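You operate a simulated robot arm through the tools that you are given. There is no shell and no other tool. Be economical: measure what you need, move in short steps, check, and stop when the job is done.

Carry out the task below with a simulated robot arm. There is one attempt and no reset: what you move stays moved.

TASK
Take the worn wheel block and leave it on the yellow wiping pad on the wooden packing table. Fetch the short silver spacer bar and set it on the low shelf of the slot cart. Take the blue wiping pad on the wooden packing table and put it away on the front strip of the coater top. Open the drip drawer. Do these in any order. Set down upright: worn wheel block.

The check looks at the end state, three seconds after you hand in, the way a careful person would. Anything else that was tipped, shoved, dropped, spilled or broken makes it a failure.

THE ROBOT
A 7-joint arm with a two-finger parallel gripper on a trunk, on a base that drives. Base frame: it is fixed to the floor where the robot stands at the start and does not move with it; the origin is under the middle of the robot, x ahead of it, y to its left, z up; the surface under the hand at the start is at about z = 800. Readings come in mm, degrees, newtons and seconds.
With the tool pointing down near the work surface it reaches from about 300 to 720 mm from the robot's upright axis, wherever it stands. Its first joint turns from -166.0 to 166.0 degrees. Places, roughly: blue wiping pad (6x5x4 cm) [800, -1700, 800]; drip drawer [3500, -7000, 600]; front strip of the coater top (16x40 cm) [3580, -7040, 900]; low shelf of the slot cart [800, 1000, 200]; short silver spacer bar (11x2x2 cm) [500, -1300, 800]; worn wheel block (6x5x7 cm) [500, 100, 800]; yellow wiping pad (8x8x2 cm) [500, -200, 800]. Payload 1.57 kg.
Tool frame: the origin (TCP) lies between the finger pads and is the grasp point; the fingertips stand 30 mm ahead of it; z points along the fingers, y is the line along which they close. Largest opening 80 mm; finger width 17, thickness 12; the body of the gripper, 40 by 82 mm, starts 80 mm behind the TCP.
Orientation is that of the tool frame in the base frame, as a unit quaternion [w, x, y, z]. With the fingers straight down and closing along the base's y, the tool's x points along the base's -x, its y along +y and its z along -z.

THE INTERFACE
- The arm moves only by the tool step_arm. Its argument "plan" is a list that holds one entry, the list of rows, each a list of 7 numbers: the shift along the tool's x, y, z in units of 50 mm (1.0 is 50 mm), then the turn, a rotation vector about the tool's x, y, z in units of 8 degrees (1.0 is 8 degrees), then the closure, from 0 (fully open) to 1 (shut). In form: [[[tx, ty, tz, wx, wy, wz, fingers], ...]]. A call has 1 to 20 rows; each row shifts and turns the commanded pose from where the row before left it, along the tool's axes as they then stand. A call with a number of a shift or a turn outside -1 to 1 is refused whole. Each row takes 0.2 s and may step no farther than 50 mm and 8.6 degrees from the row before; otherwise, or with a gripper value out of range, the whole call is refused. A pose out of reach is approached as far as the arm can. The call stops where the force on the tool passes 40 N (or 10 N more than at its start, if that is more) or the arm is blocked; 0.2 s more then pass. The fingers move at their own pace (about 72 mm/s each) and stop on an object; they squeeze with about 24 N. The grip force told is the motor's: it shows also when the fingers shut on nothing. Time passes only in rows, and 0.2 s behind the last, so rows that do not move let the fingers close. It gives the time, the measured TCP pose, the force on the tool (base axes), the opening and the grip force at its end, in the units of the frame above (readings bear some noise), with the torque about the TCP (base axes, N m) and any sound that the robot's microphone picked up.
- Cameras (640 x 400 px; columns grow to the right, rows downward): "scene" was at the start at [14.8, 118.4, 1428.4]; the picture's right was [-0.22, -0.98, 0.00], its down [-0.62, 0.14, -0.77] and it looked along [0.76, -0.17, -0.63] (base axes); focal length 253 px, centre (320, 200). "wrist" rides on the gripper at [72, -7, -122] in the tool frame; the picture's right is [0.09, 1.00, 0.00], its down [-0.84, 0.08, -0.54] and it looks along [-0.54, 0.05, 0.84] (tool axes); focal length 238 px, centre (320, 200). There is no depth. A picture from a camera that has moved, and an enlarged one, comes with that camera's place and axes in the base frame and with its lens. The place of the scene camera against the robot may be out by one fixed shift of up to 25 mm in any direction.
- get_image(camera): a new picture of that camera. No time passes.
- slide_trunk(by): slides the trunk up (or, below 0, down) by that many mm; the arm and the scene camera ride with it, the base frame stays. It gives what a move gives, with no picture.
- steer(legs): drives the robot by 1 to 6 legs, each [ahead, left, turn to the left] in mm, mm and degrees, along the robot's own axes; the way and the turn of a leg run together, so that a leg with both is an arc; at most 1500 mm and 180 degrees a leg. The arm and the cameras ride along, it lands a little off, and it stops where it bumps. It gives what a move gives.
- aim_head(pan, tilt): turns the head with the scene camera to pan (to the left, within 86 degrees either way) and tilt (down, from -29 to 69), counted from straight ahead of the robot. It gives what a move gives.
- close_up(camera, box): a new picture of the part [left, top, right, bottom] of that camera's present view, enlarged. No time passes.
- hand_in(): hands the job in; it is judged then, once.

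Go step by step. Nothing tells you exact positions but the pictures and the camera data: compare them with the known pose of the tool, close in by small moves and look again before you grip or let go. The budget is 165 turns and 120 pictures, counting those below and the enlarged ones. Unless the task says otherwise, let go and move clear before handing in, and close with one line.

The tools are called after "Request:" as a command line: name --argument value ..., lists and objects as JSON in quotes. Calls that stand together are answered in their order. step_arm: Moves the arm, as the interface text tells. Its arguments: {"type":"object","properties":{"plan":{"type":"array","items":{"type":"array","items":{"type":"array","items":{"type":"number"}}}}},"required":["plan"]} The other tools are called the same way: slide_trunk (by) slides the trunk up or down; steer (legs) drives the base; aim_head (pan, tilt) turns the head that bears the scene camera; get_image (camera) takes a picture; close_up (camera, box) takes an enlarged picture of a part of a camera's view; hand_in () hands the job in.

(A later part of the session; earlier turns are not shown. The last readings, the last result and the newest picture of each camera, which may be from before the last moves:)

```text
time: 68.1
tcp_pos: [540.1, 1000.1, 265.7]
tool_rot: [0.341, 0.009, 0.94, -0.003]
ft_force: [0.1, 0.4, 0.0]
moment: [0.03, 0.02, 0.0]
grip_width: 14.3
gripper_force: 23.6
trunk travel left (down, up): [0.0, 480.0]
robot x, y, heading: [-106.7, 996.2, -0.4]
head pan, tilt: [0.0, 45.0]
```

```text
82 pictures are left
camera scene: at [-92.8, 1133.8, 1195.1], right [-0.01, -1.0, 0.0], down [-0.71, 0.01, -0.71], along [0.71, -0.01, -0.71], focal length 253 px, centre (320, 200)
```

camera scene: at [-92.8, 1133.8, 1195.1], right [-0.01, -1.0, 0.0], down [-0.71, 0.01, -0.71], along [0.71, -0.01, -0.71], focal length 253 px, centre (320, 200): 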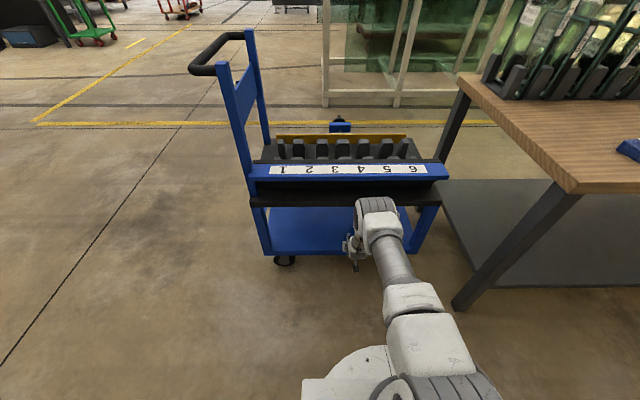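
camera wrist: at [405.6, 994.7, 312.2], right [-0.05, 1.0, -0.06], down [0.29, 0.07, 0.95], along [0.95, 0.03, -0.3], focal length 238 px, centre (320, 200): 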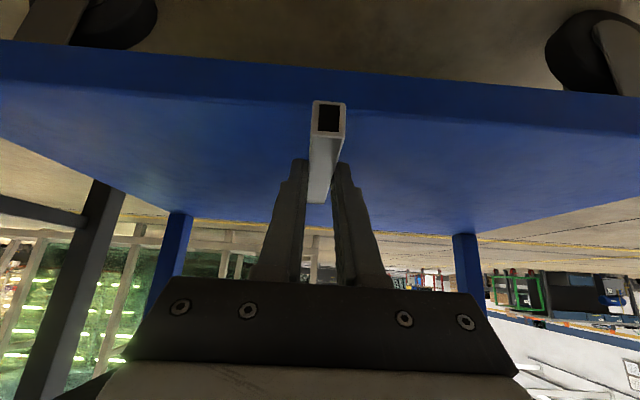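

Request:
steer --legs '[[100, 0, 0]]'

Request:
step_arm --plan '[[[0.26, 0, 0.31, 0, 0, 0, 1], [0.13, 0, 0.153, 0, 0, 0, 1]]]'

Request:
get_image --camera "wrist"

Request:
get_image --camera "scene"

```text
time: 69.4
tcp_pos: [639.0, 997.7, 264.5]
tool_rot: [0.342, 0.008, 0.94, -0.004]
ft_force: [0.1, -0.2, -0.7]
moment: [0.01, 0.02, 0.0]
grip_width: 14.5
gripper_force: 23.9
trunk travel left (down, up): [0.0, 480.0]
robot x, y, heading: [-10.9, 996.4, -0.8]
head pan, tilt: [0.0, 45.0]
```

```text
time: 70.0
tcp_pos: [638.3, 998.7, 235.2]
tool_rot: [0.342, 0.008, 0.94, -0.003]
ft_force: [0.0, -0.3, -0.2]
moment: [0.02, 0.01, -0.03]
grip_width: 14.6
gripper_force: 23.5
trunk travel left (down, up): [0.0, 480.0]
robot x, y, heading: [-1.6, 998.1, -0.6]
head pan, tilt: [0.0, 45.0]
```

```text
81 pictures are left
camera wrist: at [504.6, 993.5, 282.1], right [-0.05, 1.0, -0.06], down [0.29, 0.07, 0.95], along [0.95, 0.03, -0.3], focal length 238 px, centre (320, 200)
```

wrist: 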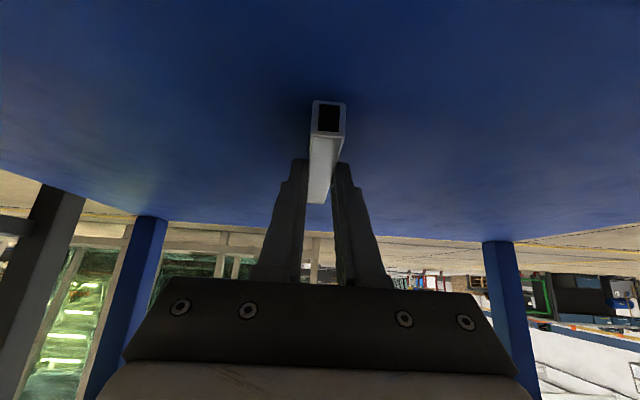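

```text
80 pictures are left
camera scene: at [6.1, 1132.8, 1195.2], right [-0.01, -1.0, 0.0], down [-0.71, 0.01, -0.71], along [0.71, -0.01, -0.71], focal length 253 px, centre (320, 200)
```

scene: 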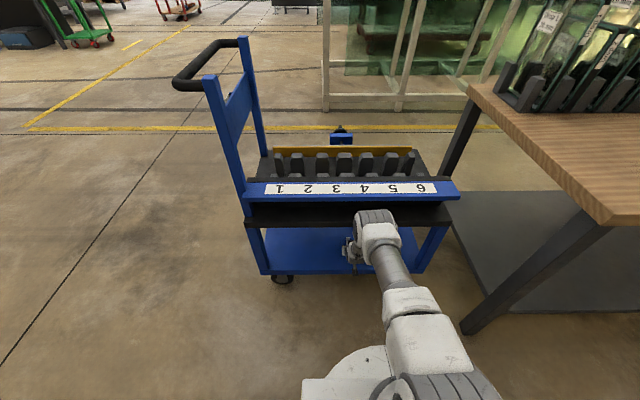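

Inside and above the tray. Creeping down until contact.

Request:
step_arm --plan '[[[0.026, 0, 0.031, 0, 0, 0, 1], [0.026, 0, 0.031, 0, 0, 0, 1]]]'

Request:
step_arm --plan '[[[0.026, 0, 0.031, 0, 0, 0, 1], [0.013, 0, 0.015, 0, 0, 0, 1]]]'

```text
time: 70.6
tcp_pos: [639.0, 999.3, 231.5]
tool_rot: [0.342, 0.009, 0.94, -0.004]
ft_force: [0.4, 0.3, 0.4]
moment: [-0.01, -0.01, 0.01]
grip_width: 14.9
gripper_force: 23.4
trunk travel left (down, up): [0.0, 480.0]
robot x, y, heading: [-6.5, 994.8, -0.7]
head pan, tilt: [0.0, 45.0]
```

```text
time: 71.2
tcp_pos: [640.4, 998.0, 231.3]
tool_rot: [0.345, 0.008, 0.939, -0.002]
ft_force: [-4.4, 0.3, 15.9]
moment: [0.04, 0.04, -0.01]
grip_width: 14.8
gripper_force: 24.8
trunk travel left (down, up): [0.0, 480.0]
robot x, y, heading: [-11.5, 996.5, -0.4]
head pan, tilt: [0.0, 45.0]
```

Request:
step_arm --plan '[[[-0.013, 0, -0.015, 0, 0, 0, 1], [0, 0, 0, 0, 0, 0, 0.6], [0, 0, 0, 0, 0, 0, 0.4], [0, 0, 0, 0, 0, 0, 0.4], [0, 0, -0.6, 0, 0, 0, 0.4], [0, 0, -0.9, 0, 0, 0, 0.4]]]'

Request:
get_image --camera "wrist"

```text
time: 72.6
tcp_pos: [589.0, 1000.7, 286.6]
tool_rot: [0.342, 0.009, 0.94, -0.004]
ft_force: [-0.6, -0.6, -0.3]
moment: [0.02, -0.03, -0.04]
grip_width: 47.9
gripper_force: 0.0
trunk travel left (down, up): [0.0, 480.0]
robot x, y, heading: [-11.9, 992.3, -0.7]
head pan, tilt: [0.0, 45.0]
```

```text
79 pictures are left
camera wrist: at [456.1, 996.2, 333.5], right [-0.05, 1.0, -0.06], down [0.29, 0.07, 0.95], along [0.95, 0.03, -0.3], focal length 238 px, centre (320, 200)
```

wrist: 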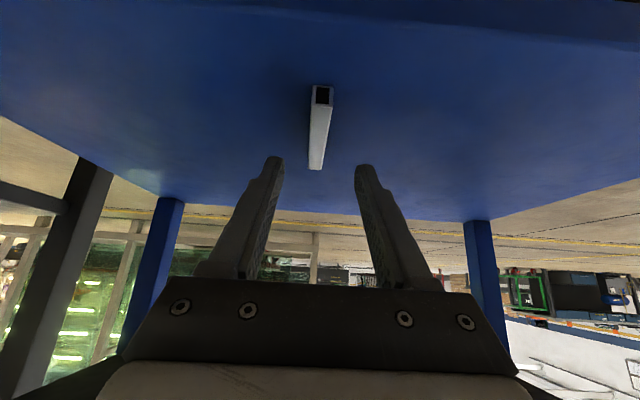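

Bar rests on the low shelf. I'll back out, raise the trunk and arm, and straighten the tool.

Request:
steer --legs '[[-230, 0, 0.6]]'

Request:
slide_trunk --by 225

Request:
step_arm --plan '[[[-0.64, 0, -0.766, 0, 0, 0, 0], [-0.64, 0, -0.766, 0, 0, 0, 0], [-0.64, 0, -0.766, 0, 0, 0, 0], [-0.64, 0, -0.766, 0, 0, 0, 0], [-0.64, 0, -0.766, 0, 0, 0, 0], [-0.64, 0, -0.766, 0, 0, 0, 0], [-0.64, 0, -0.766, 0, 0, 0, 0], [-0.64, 0, -0.766, 0, 0, 0, 0], [-0.64, 0, -0.766, 0, 0, 0, 0], [-0.64, 0, -0.766, 0, 0, 0, 0], [-0.64, 0, -0.766, 0, 0, 0, 0], [0.764, 0, -0.643, 0, 1, 0, 0], [0.35, 0, -0.3, 0, 1, 0, 0], [0, 0, 0, 0, 1, 0, 0], [0, 0, 0, 0, 1, 0, 0], [0, 0, 0, 0, 1, 0, 0]]]'

Request:
get_image --camera "scene"

```text
time: 74.7
tcp_pos: [360.5, 1007.6, 286.5]
tool_rot: [0.341, 0.004, 0.94, -0.002]
ft_force: [-0.3, -0.2, -0.2]
moment: [-0.03, 0.01, -0.01]
grip_width: 47.7
gripper_force: 0.1
trunk travel left (down, up): [0.0, 480.0]
robot x, y, heading: [-237.7, 999.2, -0.2]
head pan, tilt: [0.0, 45.0]
```

```text
time: 77.1
tcp_pos: [361.9, 1007.8, 512.4]
tool_rot: [0.342, 0.005, 0.94, -0.002]
ft_force: [-0.1, -0.1, -0.8]
moment: [0.01, 0.03, -0.05]
grip_width: 48.1
gripper_force: 0.1
trunk travel left (down, up): [-225.0, 255.0]
robot x, y, heading: [-240.1, 996.1, 0.1]
head pan, tilt: [0.0, 45.0]
```

```text
time: 80.5
tcp_pos: [287.3, 1008.2, 1065.6]
tool_rot: [0.0, 0.004, 1.0, 0.0]
ft_force: [-0.6, 0.6, 0.4]
moment: [0.03, 0.0, 0.0]
grip_width: 80.0
gripper_force: 0.1
trunk travel left (down, up): [-225.0, 255.0]
robot x, y, heading: [-237.8, 995.4, -0.2]
head pan, tilt: [0.0, 45.0]
```

```text
78 pictures are left
camera scene: at [-224.5, 1134.2, 1420.1], right [0.0, -1.0, 0.0], down [-0.71, 0.0, -0.71], along [0.71, 0.0, -0.71], focal length 253 px, centre (320, 200)
```

scene: 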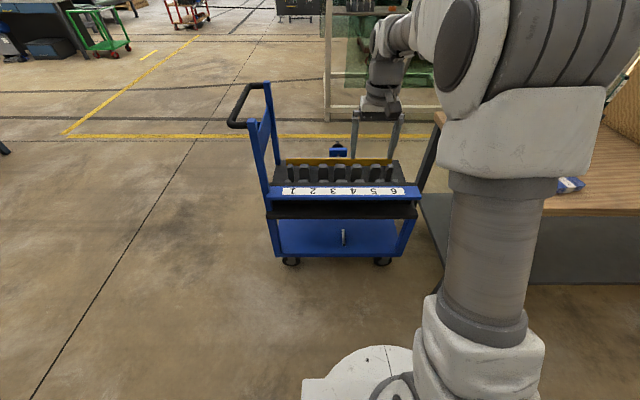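

Now I drive along to the table's far right end for the blue pad.

Request:
steer --legs '[[50, -1400, 0], [50, -1050, 0]]'

Request:
aim_head --pan -10 --tilt 35

Request:
get_image --camera "scene"

Request:
get_image --camera "wrist"

```text
time: 98.8
tcp_pos: [391.9, -1435.1, 1064.5]
tool_rot: [0.0, 0.005, 1.0, 0.001]
ft_force: [-0.2, -0.3, -0.4]
moment: [-0.01, 0.01, 0.02]
grip_width: 80.1
gripper_force: 0.1
trunk travel left (down, up): [-225.0, 255.0]
robot x, y, heading: [-132.3, -1447.9, -0.0]
head pan, tilt: [0.0, 45.0]
```

```text
time: 99.5
tcp_pos: [391.1, -1435.7, 1064.5]
tool_rot: [0.0, 0.004, 1.0, 0.0]
ft_force: [0.8, 0.5, 0.3]
moment: [0.02, 0.0, 0.02]
grip_width: 79.9
gripper_force: 0.1
trunk travel left (down, up): [-225.0, 255.0]
robot x, y, heading: [-130.2, -1447.6, -0.2]
head pan, tilt: [-10.0, 35.0]
```

```text
77 pictures are left
camera scene: at [-115.3, -1325.5, 1434.9], right [-0.17, -0.98, 0.0], down [-0.57, 0.1, -0.82], along [0.81, -0.14, -0.57], focal length 253 px, centre (320, 200)
```

scene: 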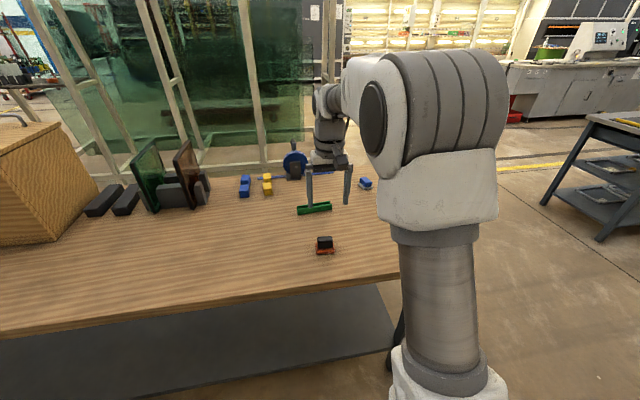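

```text
76 pictures are left
camera wrist: at [318.8, -1441.8, 1185.7], right [-0.08, 1.0, 0.0], down [0.84, 0.07, 0.54], along [0.54, 0.05, -0.84], focal length 238 px, centre (320, 200)
```

wrist: 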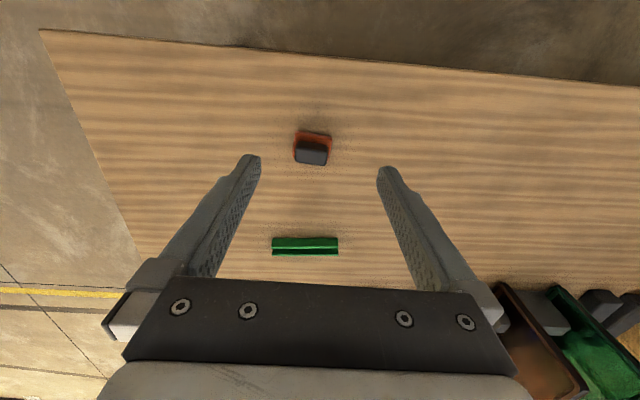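

The blue pad is at about (813, -1690), too far from the front edge, so I'll go round to the table's right end and face +y.

Request:
steer --legs '[[0, -810, 0], [0, 0, 90], [0, -930, 0]]'

Request:
get_image --camera "scene"

Request:
get_image --camera "wrist"

```text
time: 118.2
tcp_pos: [780.4, -1729.0, 1064.7]
tool_rot: [0.0, 0.708, -0.706, 0.0]
ft_force: [-0.5, 0.2, -0.1]
moment: [-0.01, -0.02, 0.0]
grip_width: 80.1
gripper_force: 0.0
trunk travel left (down, up): [-225.0, 255.0]
robot x, y, heading: [799.7, -2252.8, 90.6]
head pan, tilt: [-10.0, 35.0]
```

```text
75 pictures are left
camera scene: at [684.6, -2250.3, 1435.0], right [0.99, -0.17, 0.0], down [-0.1, -0.57, -0.82], along [0.14, 0.81, -0.57], focal length 253 px, centre (320, 200)
```

scene: 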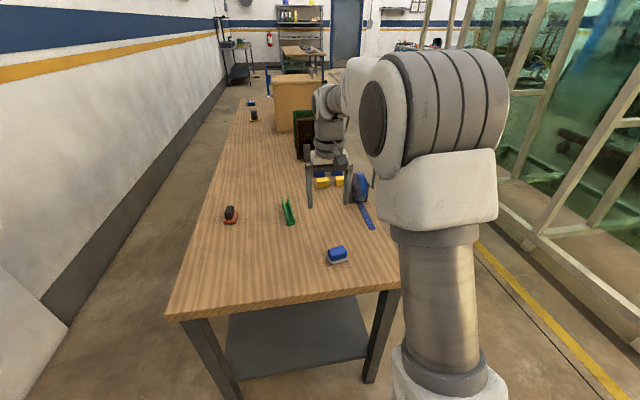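

```text
74 pictures are left
camera wrist: at [787.3, -1801.0, 1185.7], right [-1.0, -0.09, 0.0], down [-0.08, 0.84, 0.54], along [-0.05, 0.54, -0.84], focal length 238 px, centre (320, 200)
```

wrist: 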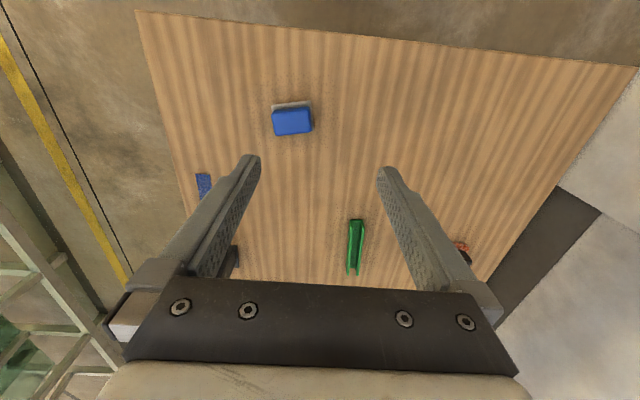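

Request:
close_up --camera "wrist" --box '[250, 85, 330, 150]'

Request:
close_up --camera "scene" --box '[310, 230, 370, 280]'

```text
6.15 times, centred on (290, 118) of wrist
camera zoom: at [787.3, -1801.0, 1185.7], right [-1.0, -0.09, 0.0], down [-0.08, 0.84, 0.54], along [-0.05, 0.54, -0.84], focal length 1467 px, centre (505, 708)
```

zoom: 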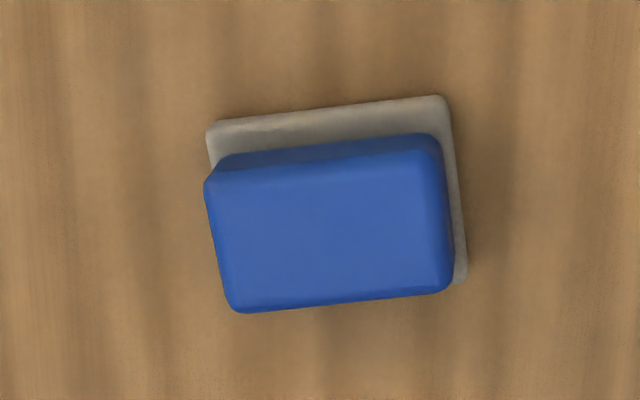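

```text
8.00 times, centred on (340, 255) of scene
camera zoom: at [684.6, -2250.3, 1435.0], right [0.99, -0.17, 0.0], down [-0.1, -0.57, -0.82], along [0.14, 0.81, -0.57], focal length 2023 px, centre (160, -240)
```

zoom: 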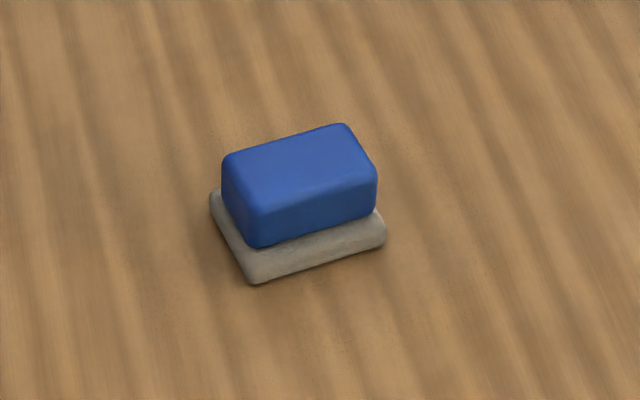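

The blue pad (blue handle on a grey foot) is centred near (819, -1706), rotated about 12°. Moving above it and aligning.

Request:
step_arm --plan '[[[-0.46, -0.772, 0, 0, 0, 0, 0], [0, 0, 0, 0, 0, -0.77, 0], [0, 0, 0, 0, 0, -0.77, 0], [0, 0, 1, 0, 0, 0, 0], [0, 0, 1, 0, 0, 0, 0], [0, 0, 1, 0, 0, 0, 0]]]'

Request:
get_image --camera "wrist"

```text
time: 119.6
tcp_pos: [819.6, -1706.7, 912.7]
tool_rot: [-0.001, 0.78, -0.626, 0.0]
ft_force: [-0.2, 0.2, -0.6]
moment: [0.04, 0.0, 0.0]
grip_width: 80.0
gripper_force: 0.0
trunk travel left (down, up): [-225.0, 255.0]
robot x, y, heading: [799.8, -2251.7, 90.5]
head pan, tilt: [-10.0, 35.0]
```

```text
71 pictures are left
camera wrist: at [840.6, -1777.0, 1034.3], right [-0.95, -0.3, 0.0], down [-0.26, 0.8, 0.54], along [-0.16, 0.52, -0.84], focal length 238 px, centre (320, 200)
```

wrist: 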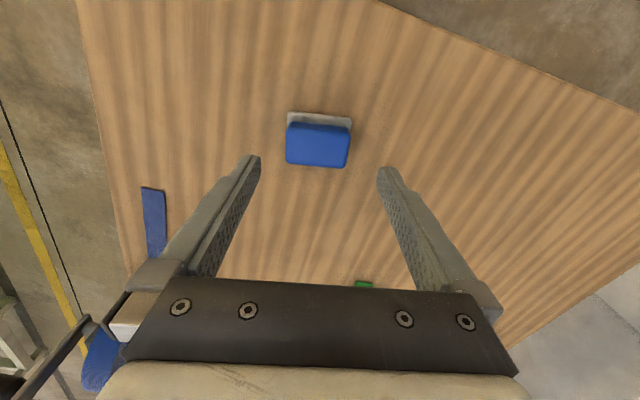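

Request:
step_arm --plan '[[[0.038, -0.054, 0.65, 0, 0, 0, 0], [0, 0, 0.62, 0, 0, 0, 0], [0, 0, 0, 0, 0, 0, 0]]]'

Request:
get_image --camera "wrist"

```text
time: 120.4
tcp_pos: [821.5, -1707.3, 850.9]
tool_rot: [0.0, 0.78, -0.626, 0.0]
ft_force: [0.9, 0.4, -0.2]
moment: [0.01, -0.02, -0.03]
grip_width: 79.8
gripper_force: 0.0
trunk travel left (down, up): [-225.0, 255.0]
robot x, y, heading: [796.1, -2252.9, 90.7]
head pan, tilt: [-10.0, 35.0]
```

```text
70 pictures are left
camera wrist: at [844.3, -1776.7, 971.3], right [-0.95, -0.3, 0.0], down [-0.25, 0.8, 0.54], along [-0.16, 0.52, -0.84], focal length 238 px, centre (320, 200)
```

wrist: 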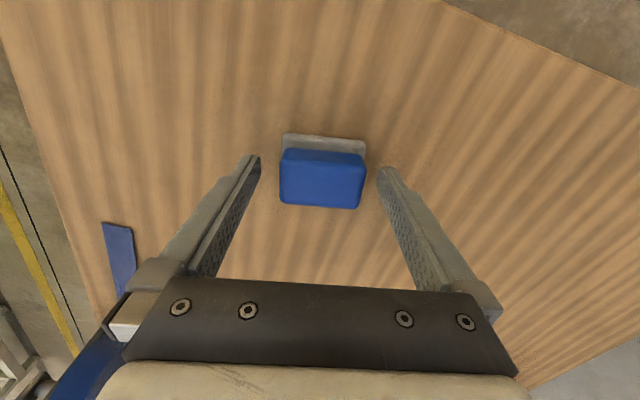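

Request:
step_arm --plan '[[[0.02, 0, 0.06, 0, 0, 0, 0], [0, 0, 0, 0, 0, 0, 1], [0, 0, 0, 0, 0, 0, 1], [0, 0, 0, 0, 0, 0, 1], [0, 0, -1, 0, 0, 0, 1], [0, 0, -1, 0, 0, 0, 1]]]'

Request:
get_image --camera "wrist"

```text
time: 121.8
tcp_pos: [822.7, -1707.0, 950.1]
tool_rot: [0.0, 0.779, -0.627, 0.001]
ft_force: [0.2, -0.3, -0.6]
moment: [0.0, -0.02, -0.08]
grip_width: 54.8
gripper_force: 23.6
trunk travel left (down, up): [-225.0, 255.0]
robot x, y, heading: [798.2, -2257.6, 90.4]
head pan, tilt: [-10.0, 35.0]
```

```text
69 pictures are left
camera wrist: at [844.6, -1775.9, 1070.5], right [-0.95, -0.3, 0.0], down [-0.26, 0.8, 0.54], along [-0.16, 0.52, -0.84], focal length 238 px, centre (320, 200)
```

wrist: 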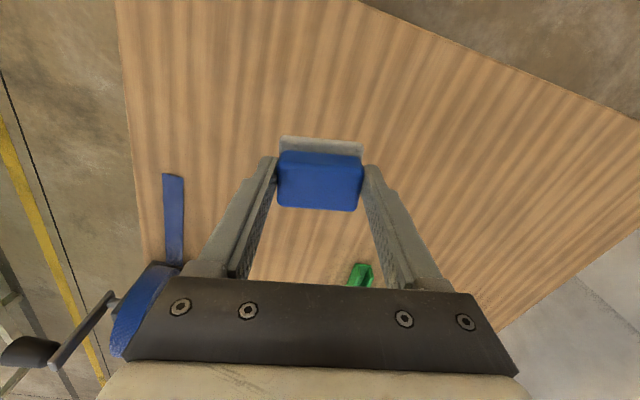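

Pad held. I'll back off, turn toward the coater area and look.

Request:
step_arm --plan '[[[0, 0, -1, 0, 0, 0, 1], [0, 0, -1, 0, 0, 0, 1]]]'

Request:
steer --legs '[[-250, 0, 0], [0, 0, -140]]'

Request:
aim_head --pan 0 --tilt 15

Request:
get_image --camera "scene"

```text
time: 122.4
tcp_pos: [821.7, -1706.5, 1049.9]
tool_rot: [0.0, 0.779, -0.627, 0.0]
ft_force: [0.1, 0.1, -0.4]
moment: [-0.04, 0.04, 0.0]
grip_width: 54.8
gripper_force: 23.5
trunk travel left (down, up): [-225.0, 255.0]
robot x, y, heading: [797.8, -2253.3, 90.7]
head pan, tilt: [-10.0, 35.0]
```

```text
time: 132.5
tcp_pos: [1133.7, -2940.2, 1048.4]
tool_rot: [0.0, 0.323, 0.947, 0.0]
ft_force: [0.0, -0.1, -1.0]
moment: [0.0, -0.02, 0.0]
grip_width: 54.6
gripper_force: 24.3
trunk travel left (down, up): [-225.0, 255.0]
robot x, y, heading: [800.9, -2506.3, -49.8]
head pan, tilt: [-10.0, 35.0]
```

```text
time: 133.3
tcp_pos: [1133.2, -2940.7, 1049.1]
tool_rot: [-0.001, 0.322, 0.947, -0.001]
ft_force: [-0.9, 0.2, -0.8]
moment: [0.04, 0.0, 0.02]
grip_width: 54.6
gripper_force: 24.3
trunk travel left (down, up): [-225.0, 255.0]
robot x, y, heading: [799.7, -2504.3, -49.7]
head pan, tilt: [0.0, 15.0]
```

```text
68 pictures are left
camera scene: at [927.0, -2428.3, 1466.9], right [-0.76, -0.65, 0.0], down [-0.17, 0.2, -0.97], along [0.63, -0.74, -0.26], focal length 253 px, centre (320, 200)
```

scene: 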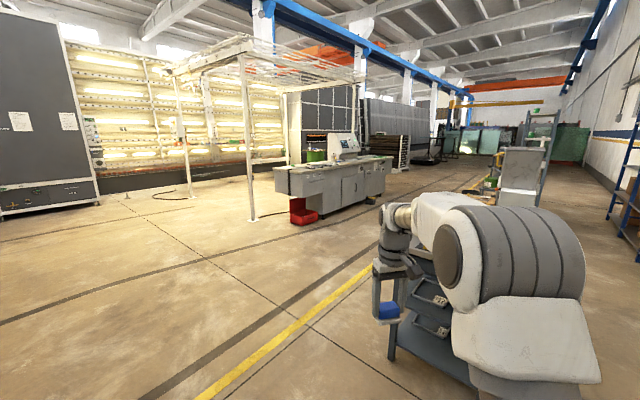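

The coater is the grey machine ahead. I'll drive around the dark side table at a safe distance, stopping part-way to look.

Request:
steer --legs '[[0, 0, 49.7], [1500, 0, 0], [0, -1500, 0], [0, -1500, 0]]'

Request:
aim_head --pan -50 --tilt 20

Request:
get_image --camera "scene"

```text
time: 168.1
tcp_pos: [2779.2, -5567.0, 1049.2]
tool_rot: [0.0, -0.083, 0.997, 0.0]
ft_force: [0.6, 0.3, 0.0]
moment: [-0.03, 0.01, 0.03]
grip_width: 54.7
gripper_force: 23.8
trunk travel left (down, up): [-225.0, 255.0]
robot x, y, heading: [2233.6, -5516.9, -2.4]
head pan, tilt: [0.0, 15.0]
```

```text
time: 169.2
tcp_pos: [2779.9, -5566.9, 1048.2]
tool_rot: [0.0, -0.083, 0.997, 0.0]
ft_force: [-0.1, -0.1, 0.0]
moment: [0.03, 0.04, 0.01]
grip_width: 54.8
gripper_force: 24.2
trunk travel left (down, up): [-225.0, 255.0]
robot x, y, heading: [2233.9, -5514.6, -2.2]
head pan, tilt: [-50.0, 20.0]
```

```text
67 pictures are left
camera scene: at [2228.7, -5447.7, 1458.8], right [-0.79, -0.61, 0.0], down [-0.21, 0.27, -0.94], along [0.57, -0.74, -0.34], focal length 253 px, centre (320, 200)
```

scene: 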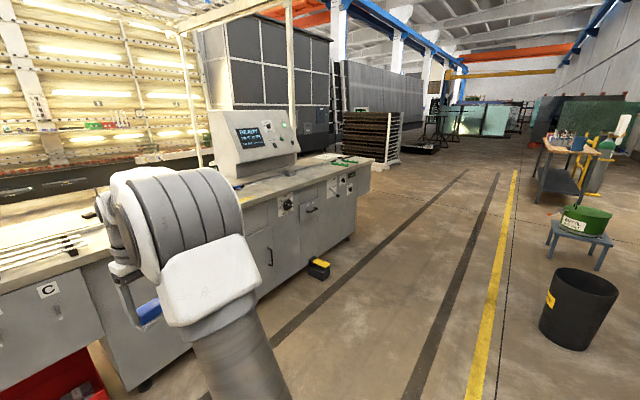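

Request:
close_up --camera "scene" --box '[200, 120, 400, 290]'

```text
2.35 times, centred on (300, 205) of scene
camera zoom: at [2228.7, -5447.7, 1458.8], right [-0.79, -0.61, 0.0], down [-0.21, 0.27, -0.94], along [0.57, -0.74, -0.34], focal length 595 px, centre (367, 188)
```

zoom: 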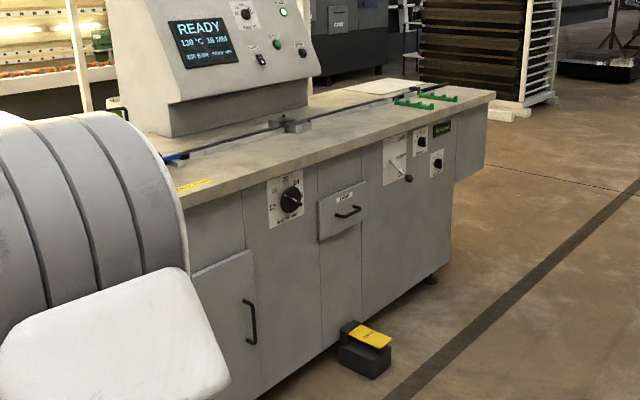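

The drip drawer is the small front with a bar handle under the top; a foot pedal lies on the floor beneath it, which I'll keep clear of. Driving to face it.

Request:
steer --legs '[[0, 0, 2.2], [400, -1450, 0]]'

Request:
aim_head --pan 0 --tilt 35

Request:
get_image --camera "scene"

Request:
get_image --camera "wrist"

```text
refused: leg 2 is longer than a leg can be; nothing moved
```

```text
time: 170.4
tcp_pos: [2780.4, -5566.4, 1048.8]
tool_rot: [0.0, -0.082, 0.997, 0.0]
ft_force: [0.0, 0.1, -1.3]
moment: [0.02, 0.01, -0.01]
grip_width: 54.7
gripper_force: 24.2
trunk travel left (down, up): [-225.0, 255.0]
robot x, y, heading: [2232.3, -5516.2, -2.1]
head pan, tilt: [0.0, 35.0]
```

```text
65 pictures are left
camera scene: at [2259.8, -5377.7, 1435.0], right [-0.04, -1.0, 0.0], down [-0.57, 0.02, -0.82], along [0.82, -0.04, -0.57], focal length 253 px, centre (320, 200)
```

scene: 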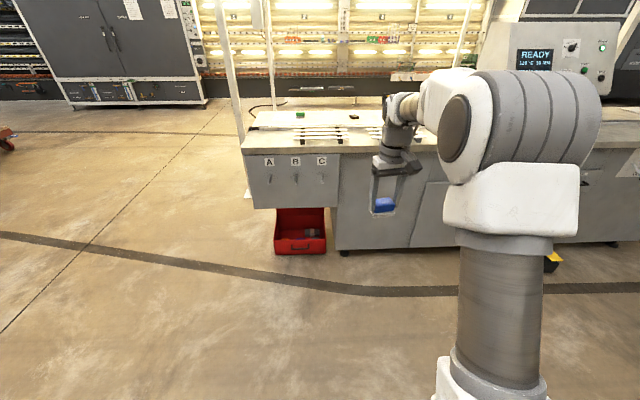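

```text
64 pictures are left
camera wrist: at [2708.9, -5585.3, 1169.7], right [-0.25, 0.97, 0.0], down [0.81, 0.21, 0.54], along [0.52, 0.14, -0.84], focal length 238 px, centre (320, 200)
```

wrist: 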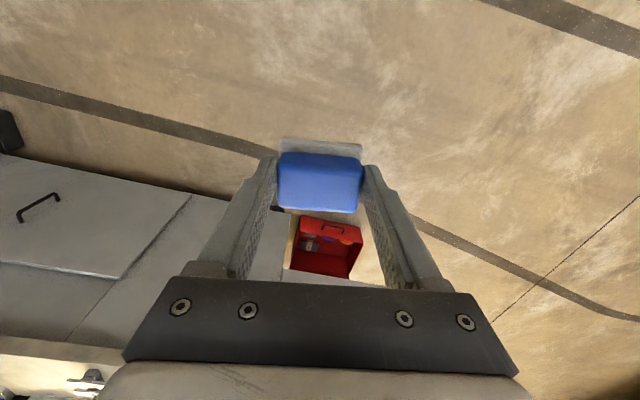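

Request:
steer --legs '[[0, 0, 2.2], [0, -1450, 0], [350, 0, 0]]'

Request:
get_image --camera "scene"

Request:
get_image --camera "wrist"

```text
time: 184.1
tcp_pos: [3115.6, -6982.4, 1048.8]
tool_rot: [0.0, -0.095, 0.996, -0.001]
ft_force: [0.9, 0.7, -0.7]
moment: [-0.02, 0.0, 0.03]
grip_width: 54.6
gripper_force: 24.2
trunk travel left (down, up): [-225.0, 255.0]
robot x, y, heading: [2571.3, -6942.7, -1.1]
head pan, tilt: [0.0, 35.0]
```

```text
63 pictures are left
camera scene: at [2592.2, -6806.6, 1435.0], right [-0.02, -1.0, 0.0], down [-0.57, 0.01, -0.82], along [0.82, -0.01, -0.57], focal length 253 px, centre (320, 200)
```

scene: 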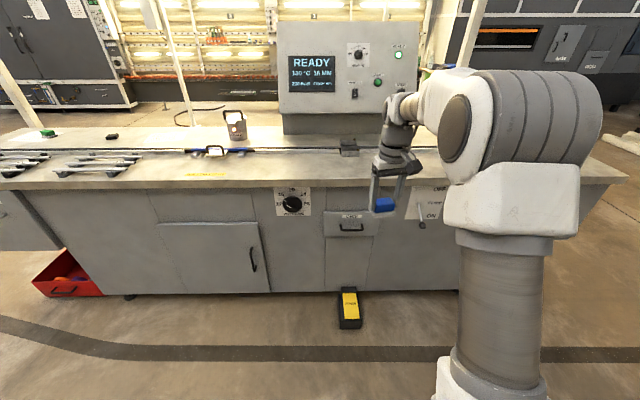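

```text
62 pictures are left
camera wrist: at [3046.3, -7002.9, 1169.7], right [-0.28, 0.96, 0.0], down [0.81, 0.23, 0.54], along [0.52, 0.15, -0.84], focal length 238 px, centre (320, 200)
```

wrist: 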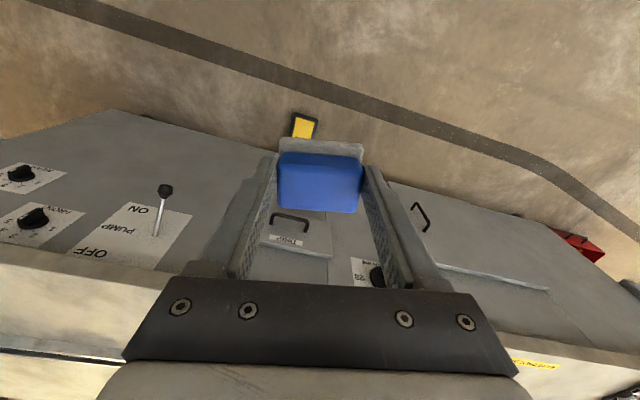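

Request:
close_up --camera "scene" --box '[260, 130, 460, 250]'

Request:
close_up --camera "wrist" --box '[220, 180, 420, 300]'

```text
3.20 times, centred on (360, 190) of scene
camera zoom: at [2592.2, -6806.6, 1435.0], right [-0.02, -1.0, 0.0], down [-0.57, 0.01, -0.82], along [0.82, -0.01, -0.57], focal length 809 px, centre (192, 232)
```

zoom: 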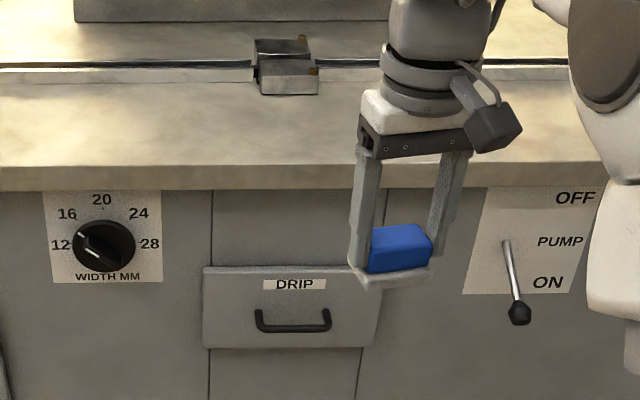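

```text
3.20 times, centred on (320, 240) of wrist
camera zoom: at [3046.3, -7002.9, 1169.7], right [-0.28, 0.96, 0.0], down [0.81, 0.23, 0.54], along [0.52, 0.15, -0.84], focal length 763 px, centre (320, 72)
```

zoom: 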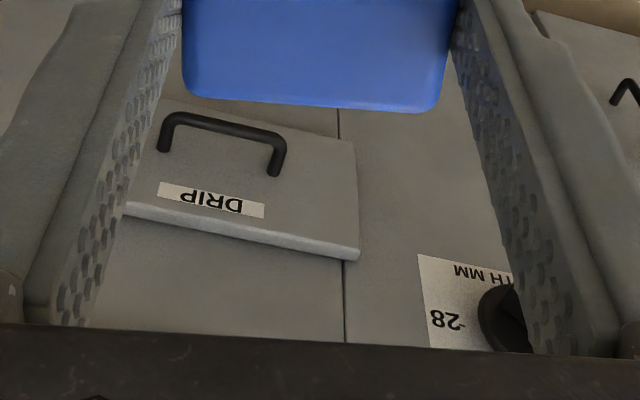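

The strip is the front part of the top (front edge x≈3512, z≈900). I'll drive closer, keeping the base short of the pedal (x≈3345).

Request:
steer --legs '[[350, -50, 1.1]]'

Request:
get_image --camera "scene"

Request:
get_image --camera "wrist"

```text
time: 187.0
tcp_pos: [3465.9, -7019.9, 1048.0]
tool_rot: [0.0, -0.108, 0.994, 0.0]
ft_force: [-0.8, -0.6, 0.1]
moment: [-0.01, -0.03, 0.04]
grip_width: 54.8
gripper_force: 24.2
trunk travel left (down, up): [-225.0, 255.0]
robot x, y, heading: [2921.3, -6997.3, 0.3]
head pan, tilt: [0.0, 35.0]
```

```text
59 pictures are left
camera scene: at [2937.3, -6858.6, 1435.0], right [0.01, -1.0, 0.0], down [-0.57, 0.0, -0.82], along [0.82, 0.01, -0.57], focal length 253 px, centre (320, 200)
```

scene: 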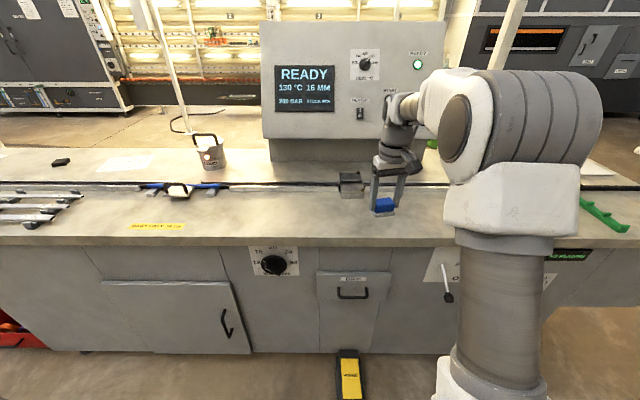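

```text
58 pictures are left
camera wrist: at [3396.2, -7042.9, 1169.8], right [-0.3, 0.95, 0.0], down [0.8, 0.25, 0.54], along [0.52, 0.16, -0.84], focal length 238 px, centre (320, 200)
```

wrist: 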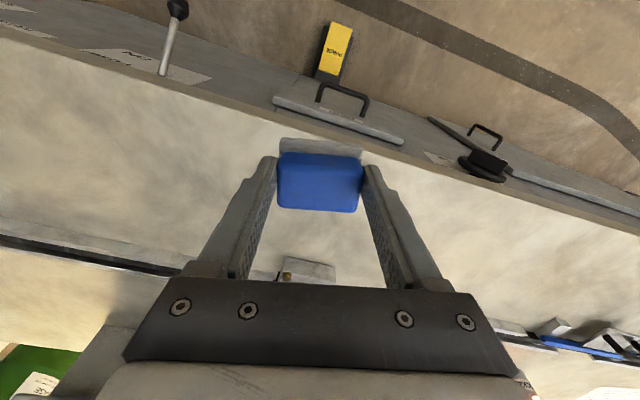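

Request:
step_arm --plan '[[[-0.681, -0.286, 0, 0, 0, 0, 1], [-0.681, -0.286, 0, 0, 0, 0, 1], [-0.681, -0.286, 0, 0, 0, 0, 1], [0, 0, 0.8, 0, 0, 0, 1], [0, 0, 0.6, 0, 0, 0, 1]]]'

Request:
get_image --camera "wrist"

Request:
close_up --camera "scene" --box '[320, 150, 460, 250]'

```text
time: 188.2
tcp_pos: [3576.0, -7042.3, 980.0]
tool_rot: [0.001, -0.107, 0.994, 0.0]
ft_force: [0.2, 0.2, 0.0]
moment: [-0.02, 0.04, -0.02]
grip_width: 55.1
gripper_force: 24.0
trunk travel left (down, up): [-225.0, 255.0]
robot x, y, heading: [2916.6, -6997.2, 0.4]
head pan, tilt: [0.0, 35.0]
```

```text
57 pictures are left
camera wrist: at [3506.9, -7064.1, 1101.2], right [-0.3, 0.95, 0.0], down [0.8, 0.25, 0.54], along [0.52, 0.16, -0.84], focal length 238 px, centre (320, 200)
```

wrist: 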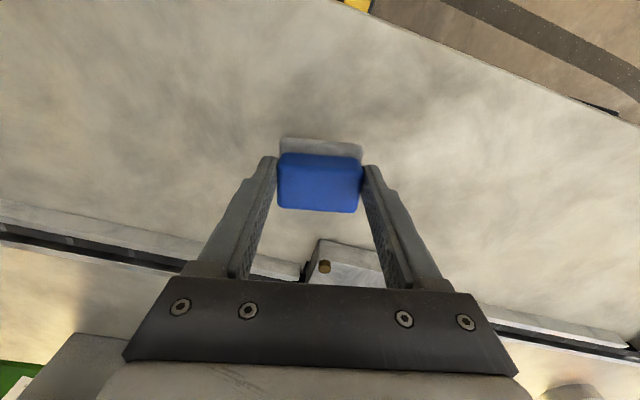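

```text
4.00 times, centred on (390, 200) of scene
camera zoom: at [2937.2, -6858.6, 1435.0], right [0.01, -1.0, 0.0], down [-0.57, 0.0, -0.82], along [0.82, 0.01, -0.57], focal length 1012 px, centre (40, 200)
```

zoom: 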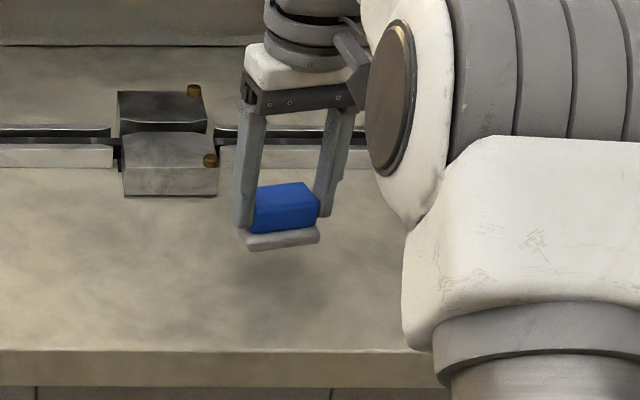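

Request:
step_arm --plan '[[[0, 0, 0.3, 0, 0, 0, 1], [0, 0, 0.2, 0, 0, 0, 1], [0, 0, 0.04, 0, 0, 0, 1], [0, 0, 0.04, 0, 0, 0, 1]]]'

```text
time: 189.2
tcp_pos: [3575.2, -7040.7, 949.8]
tool_rot: [-0.001, -0.107, 0.994, 0.0]
ft_force: [0.5, 0.9, -0.1]
moment: [0.01, -0.01, -0.04]
grip_width: 55.1
gripper_force: 24.0
trunk travel left (down, up): [-225.0, 255.0]
robot x, y, heading: [2917.8, -6994.6, 0.7]
head pan, tilt: [0.0, 35.0]
```

Request:
step_arm --plan '[[[0, 0, 0.04, 0, 0, 0, 1], [0, 0, 0.03, 0, 0, 0, 1]]]'

Request:
close_up --camera "scene" --box '[360, 180, 420, 230]'

```text
time: 189.8
tcp_pos: [3574.8, -7039.5, 948.5]
tool_rot: [0.001, -0.107, 0.994, -0.001]
ft_force: [0.1, -1.0, 7.4]
moment: [0.08, 0.01, 0.01]
grip_width: 54.6
gripper_force: 24.5
trunk travel left (down, up): [-225.0, 255.0]
robot x, y, heading: [2915.9, -6997.5, 0.4]
head pan, tilt: [0.0, 35.0]
```

```text
8.00 times, centred on (390, 205) of scene
camera zoom: at [2936.8, -6858.6, 1435.1], right [0.01, -1.0, 0.0], down [-0.57, 0.0, -0.82], along [0.82, 0.01, -0.57], focal length 2023 px, centre (-240, 160)
```

zoom: 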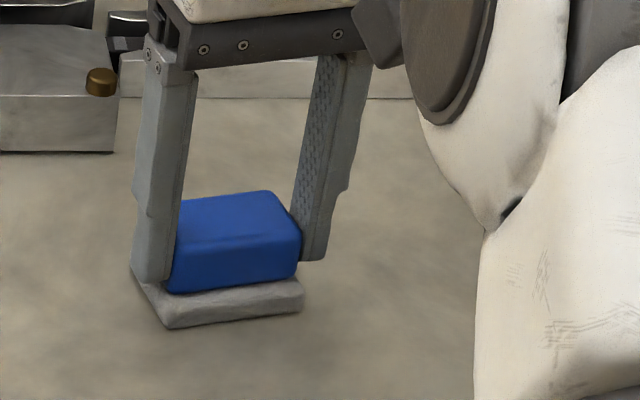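

Contact made; releasing and rising, then retreating back from the machine.

Request:
step_arm --plan '[[[0, 0, -0.02, 0, 0, 0, 0.5], [0, 0, 0, 0, 0, 0, 0], [0, 0, 0, 0, 0, 0, 0], [0, 0, -0.6, 0, 0, 0, 0], [0, 0, -1, 0, 0, 0, 0], [0, 0, -1, 0, 0, 0, 0]]]'

Request:
steer --legs '[[-350, 0, 0]]'

Request:
get_image --camera "wrist"

Request:
get_image --camera "scene"

```text
time: 191.2
tcp_pos: [3575.6, -7040.6, 1078.4]
tool_rot: [0.0, -0.108, 0.994, 0.0]
ft_force: [1.1, -0.4, 0.0]
moment: [0.01, -0.01, 0.02]
grip_width: 80.3
gripper_force: 0.0
trunk travel left (down, up): [-225.0, 255.0]
robot x, y, heading: [2919.0, -6995.8, 0.4]
head pan, tilt: [0.0, 35.0]
```

```text
time: 194.1
tcp_pos: [3219.3, -7041.8, 1077.6]
tool_rot: [0.0, -0.11, 0.994, -0.001]
ft_force: [-0.2, 1.1, -0.6]
moment: [0.0, 0.0, -0.01]
grip_width: 80.0
gripper_force: 0.1
trunk travel left (down, up): [-225.0, 255.0]
robot x, y, heading: [2564.4, -6999.1, 0.4]
head pan, tilt: [0.0, 35.0]
```

```text
54 pictures are left
camera wrist: at [3150.3, -7064.3, 1199.7], right [-0.31, 0.95, 0.0], down [0.8, 0.26, 0.54], along [0.52, 0.17, -0.84], focal length 238 px, centre (320, 200)
```

wrist: 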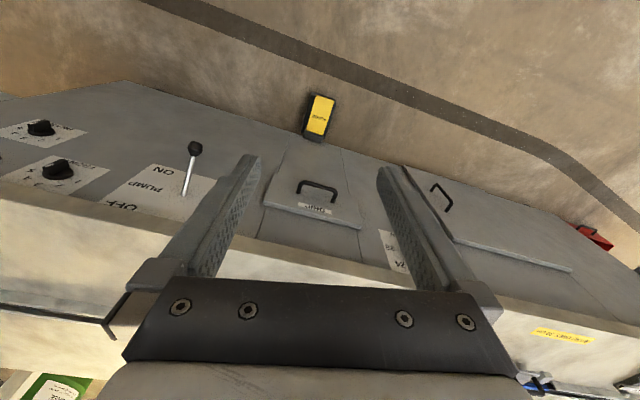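

```text
53 pictures are left
camera scene: at [2581.5, -6861.8, 1435.0], right [0.01, -1.0, 0.0], down [-0.57, -0.01, -0.82], along [0.82, 0.01, -0.57], focal length 253 px, centre (320, 200)
```

scene: 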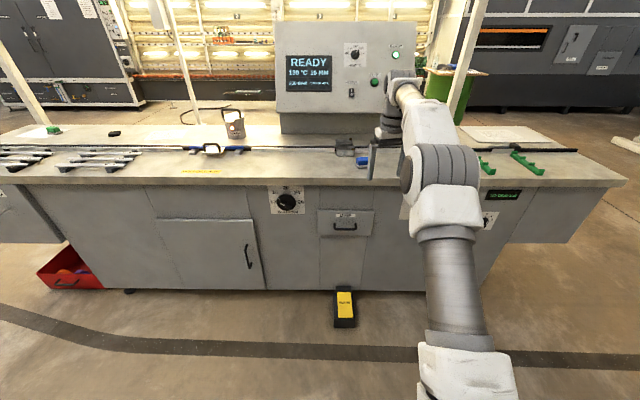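

The blue pad is on the strip. Now measure the drawer handle.

Request:
close_up --camera "wrist" --box '[260, 150, 380, 240]'

Request:
close_up --camera "scene" --box '[300, 140, 400, 260]'

```text
4.44 times, centred on (320, 195) of wrist
camera zoom: at [3150.3, -7064.3, 1199.7], right [-0.31, 0.95, 0.0], down [0.8, 0.26, 0.54], along [0.52, 0.17, -0.84], focal length 1059 px, centre (320, 222)
```

zoom: 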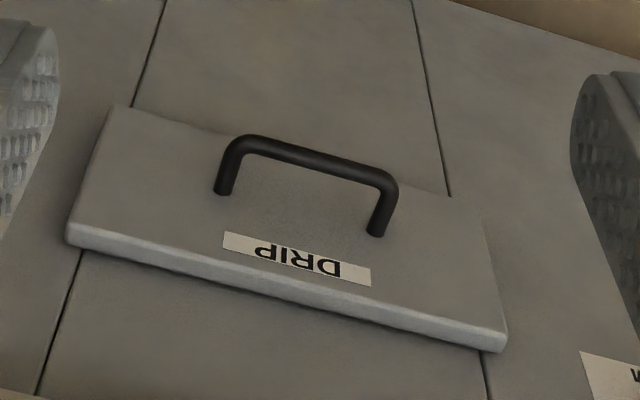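

```text
3.33 times, centred on (350, 200) of scene
camera zoom: at [2581.5, -6861.8, 1435.0], right [0.01, -1.0, 0.0], down [-0.57, -0.01, -0.82], along [0.82, 0.01, -0.57], focal length 843 px, centre (220, 200)
```

zoom: 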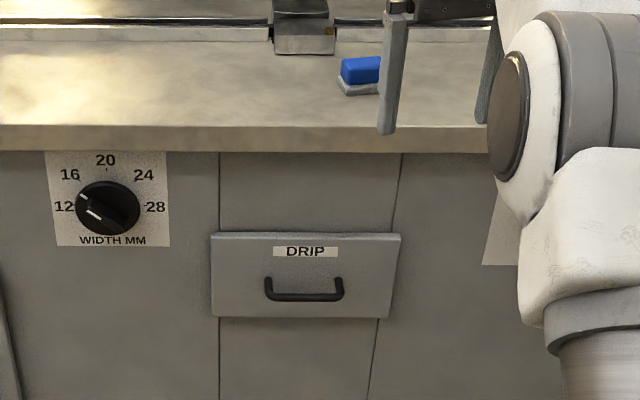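

Request:
step_arm --plan '[[[0, 0, 0, 0, 0, 0.79, 0], [0, 0, 0, 0, 0, 0.79, 0], [0, 0, 0, 0, -0.9375, 0, 0], [0, 0, 0, 0, -0.9375, 0, 0], [0, 0, 0, 0, -0.9375, 0, 0], [0, 0, 0, 0, -0.9375, 0, 0], [0, 0, 0, 0, -0.9375, 0, 0], [0, 0, 0, 0, -0.9375, 0, 0], [0, 0, 0, 0, -0.9375, 0, 0], [0, 0, 0, 0, -0.9375, 0, 0], [0, 0, 0, 0, -0.9375, 0, 0], [0, 0, 0, 0, -0.9375, 0, 0], [0, 0, 0, 0, -0.9375, 0, 0], [0, 0, 0, 0, -0.9375, 0, 0]]]'

Request:
slide_trunk --by -200

Request:
step_arm --plan '[[[0, 0, 0, 0, 0, 0.9375, 0], [0, 0, 0, 0, 0, 0.9375, 0], [0, 0, 0, 0, 0, 0.9375, 0], [0, 0, 0, 0, 0, 0.9375, 0], [0, 0, 0, 0, 0, 0.9375, 0], [0, 0, 0, 0, 0, 0.9375, 0], [0, 0, 0, 0, 0, 0.9375, 0], [0, 0, 0, 0, 0, 0.9375, 0], [0, 0, 0, 0, 0, 0.9375, 0], [0, 0, 0, 0, 0, 0.9375, 0], [0, 0, 0, 0, 0, 0.9375, 0], [0, 0, 0, 0, 0, 0.9375, 0]]]'

Request:
get_image --camera "wrist"

Request:
get_image --camera "scene"

```text
time: 197.1
tcp_pos: [3219.1, -7041.0, 1078.3]
tool_rot: [0.708, 0.0, 0.706, 0.0]
ft_force: [0.1, -0.2, 0.2]
moment: [0.03, 0.04, 0.04]
grip_width: 80.2
gripper_force: 0.0
trunk travel left (down, up): [-225.0, 255.0]
robot x, y, heading: [2560.9, -7000.5, 0.5]
head pan, tilt: [0.0, 35.0]
```

```text
time: 199.2
tcp_pos: [3220.3, -7042.4, 878.1]
tool_rot: [0.708, 0.0, 0.707, -0.001]
ft_force: [0.0, -0.3, 0.5]
moment: [0.02, -0.01, 0.04]
grip_width: 79.9
gripper_force: 0.1
trunk travel left (down, up): [-25.0, 455.0]
robot x, y, heading: [2560.5, -6999.6, 0.8]
head pan, tilt: [0.0, 35.0]
```

```text
time: 201.8
tcp_pos: [3220.5, -7042.1, 877.1]
tool_rot: [0.501, 0.5, 0.499, 0.5]
ft_force: [0.1, -0.2, -0.2]
moment: [-0.02, 0.02, 0.0]
grip_width: 80.1
gripper_force: 0.1
trunk travel left (down, up): [-25.0, 455.0]
robot x, y, heading: [2561.6, -7002.9, 0.4]
head pan, tilt: [0.0, 35.0]
```

```text
50 pictures are left
camera wrist: at [3097.3, -6970.1, 870.8], right [0.0, 0.09, 1.0], down [-0.54, -0.84, 0.07], along [0.84, -0.54, 0.05], focal length 238 px, centre (320, 200)
```

wrist: 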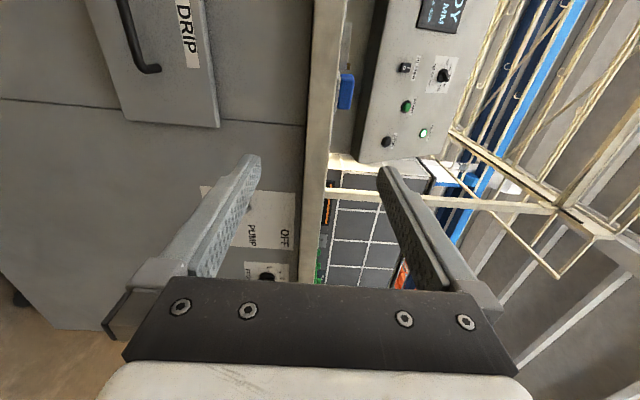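

```text
49 pictures are left
camera scene: at [2581.5, -6861.8, 1235.0], right [0.01, -1.0, 0.0], down [-0.57, -0.01, -0.82], along [0.82, 0.01, -0.57], focal length 253 px, centre (320, 200)
```

scene: 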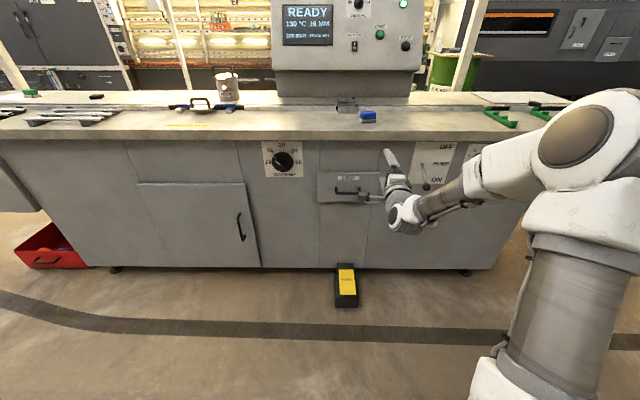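

Request:
step_arm --plan '[[[0.35, -0.935, 0, 0, 0, 0, 0], [0.35, -0.935, 0, 0, 0, 0, 0], [0.35, -0.935, 0, 0, 0, 0, 0], [0.35, -0.935, 0, 0, 0, 0, 0]]]'

Request:
get_image --camera "wrist"

```text
time: 202.8
tcp_pos: [3218.9, -6972.1, 691.0]
tool_rot: [0.502, 0.5, 0.499, 0.499]
ft_force: [-0.2, -0.2, 0.4]
moment: [-0.02, 0.02, -0.03]
grip_width: 80.1
gripper_force: 0.1
trunk travel left (down, up): [-25.0, 455.0]
robot x, y, heading: [2566.7, -6998.2, 0.6]
head pan, tilt: [0.0, 35.0]
```

```text
48 pictures are left
camera wrist: at [3096.9, -6900.0, 682.1], right [0.0, 0.09, 1.0], down [-0.55, -0.83, 0.08], along [0.84, -0.54, 0.05], focal length 238 px, centre (320, 200)
```

wrist: 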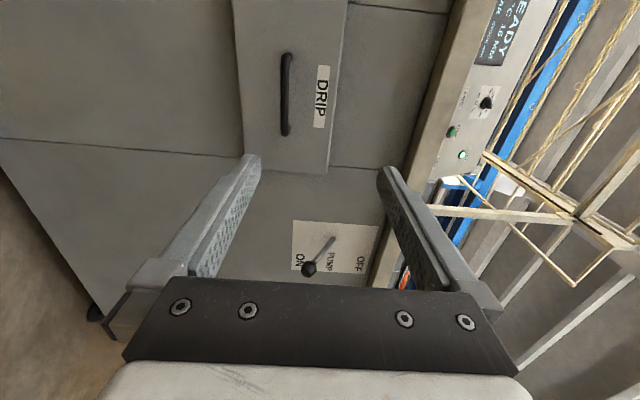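

Handle bar triangulates to about (3454, -6964, 640). Lower to its height and approach.

Request:
step_arm --plan '[[[0.08, -0.51, 0, 0, 0, 0, 0], [0.08, -0.51, 0, 0, 0, 0, 0]]]'

Request:
steer --legs '[[140, 0, 0]]'

Request:
get_image --camera "wrist"

Request:
get_image --camera "scene"

```text
time: 203.4
tcp_pos: [3220.3, -6962.6, 638.1]
tool_rot: [0.501, 0.5, 0.5, 0.499]
ft_force: [0.2, 0.6, -0.5]
moment: [-0.01, 0.03, 0.05]
grip_width: 79.8
gripper_force: 0.0
trunk travel left (down, up): [-25.0, 455.0]
robot x, y, heading: [2562.5, -6998.4, 0.5]
head pan, tilt: [0.0, 35.0]
```

```text
time: 205.0
tcp_pos: [3361.2, -6962.1, 638.1]
tool_rot: [0.5, 0.501, 0.499, 0.5]
ft_force: [-0.2, 0.5, 0.3]
moment: [0.01, 0.03, 0.0]
grip_width: 80.1
gripper_force: 0.0
trunk travel left (down, up): [-25.0, 455.0]
robot x, y, heading: [2704.4, -6998.3, 0.7]
head pan, tilt: [0.0, 35.0]
```

```text
47 pictures are left
camera wrist: at [3239.1, -6890.5, 631.4], right [0.0, 0.09, 1.0], down [-0.55, -0.83, 0.08], along [0.84, -0.54, 0.05], focal length 238 px, centre (320, 200)
```

wrist: 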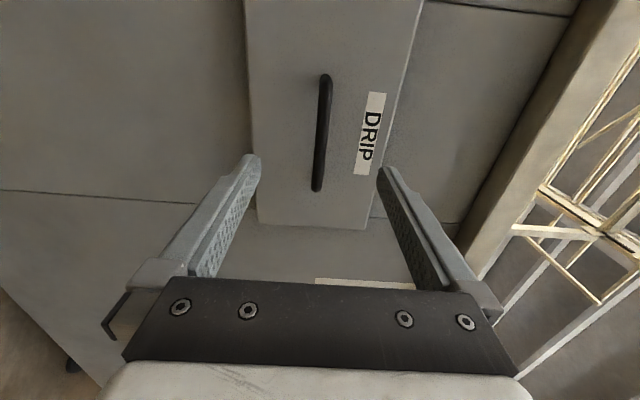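

```text
46 pictures are left
camera scene: at [2722.0, -6860.4, 1235.0], right [0.01, -1.0, 0.0], down [-0.57, -0.01, -0.82], along [0.82, 0.01, -0.57], focal length 253 px, centre (320, 200)
```

scene: 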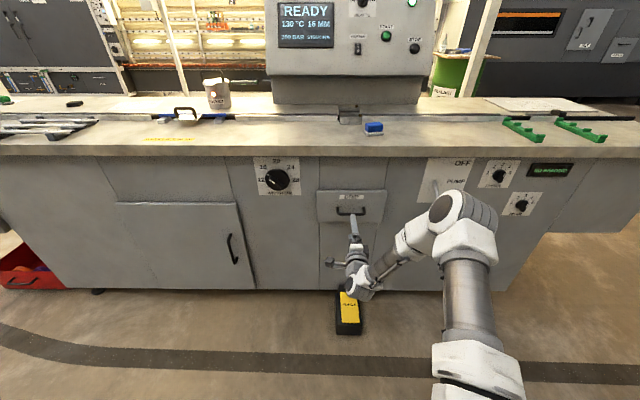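

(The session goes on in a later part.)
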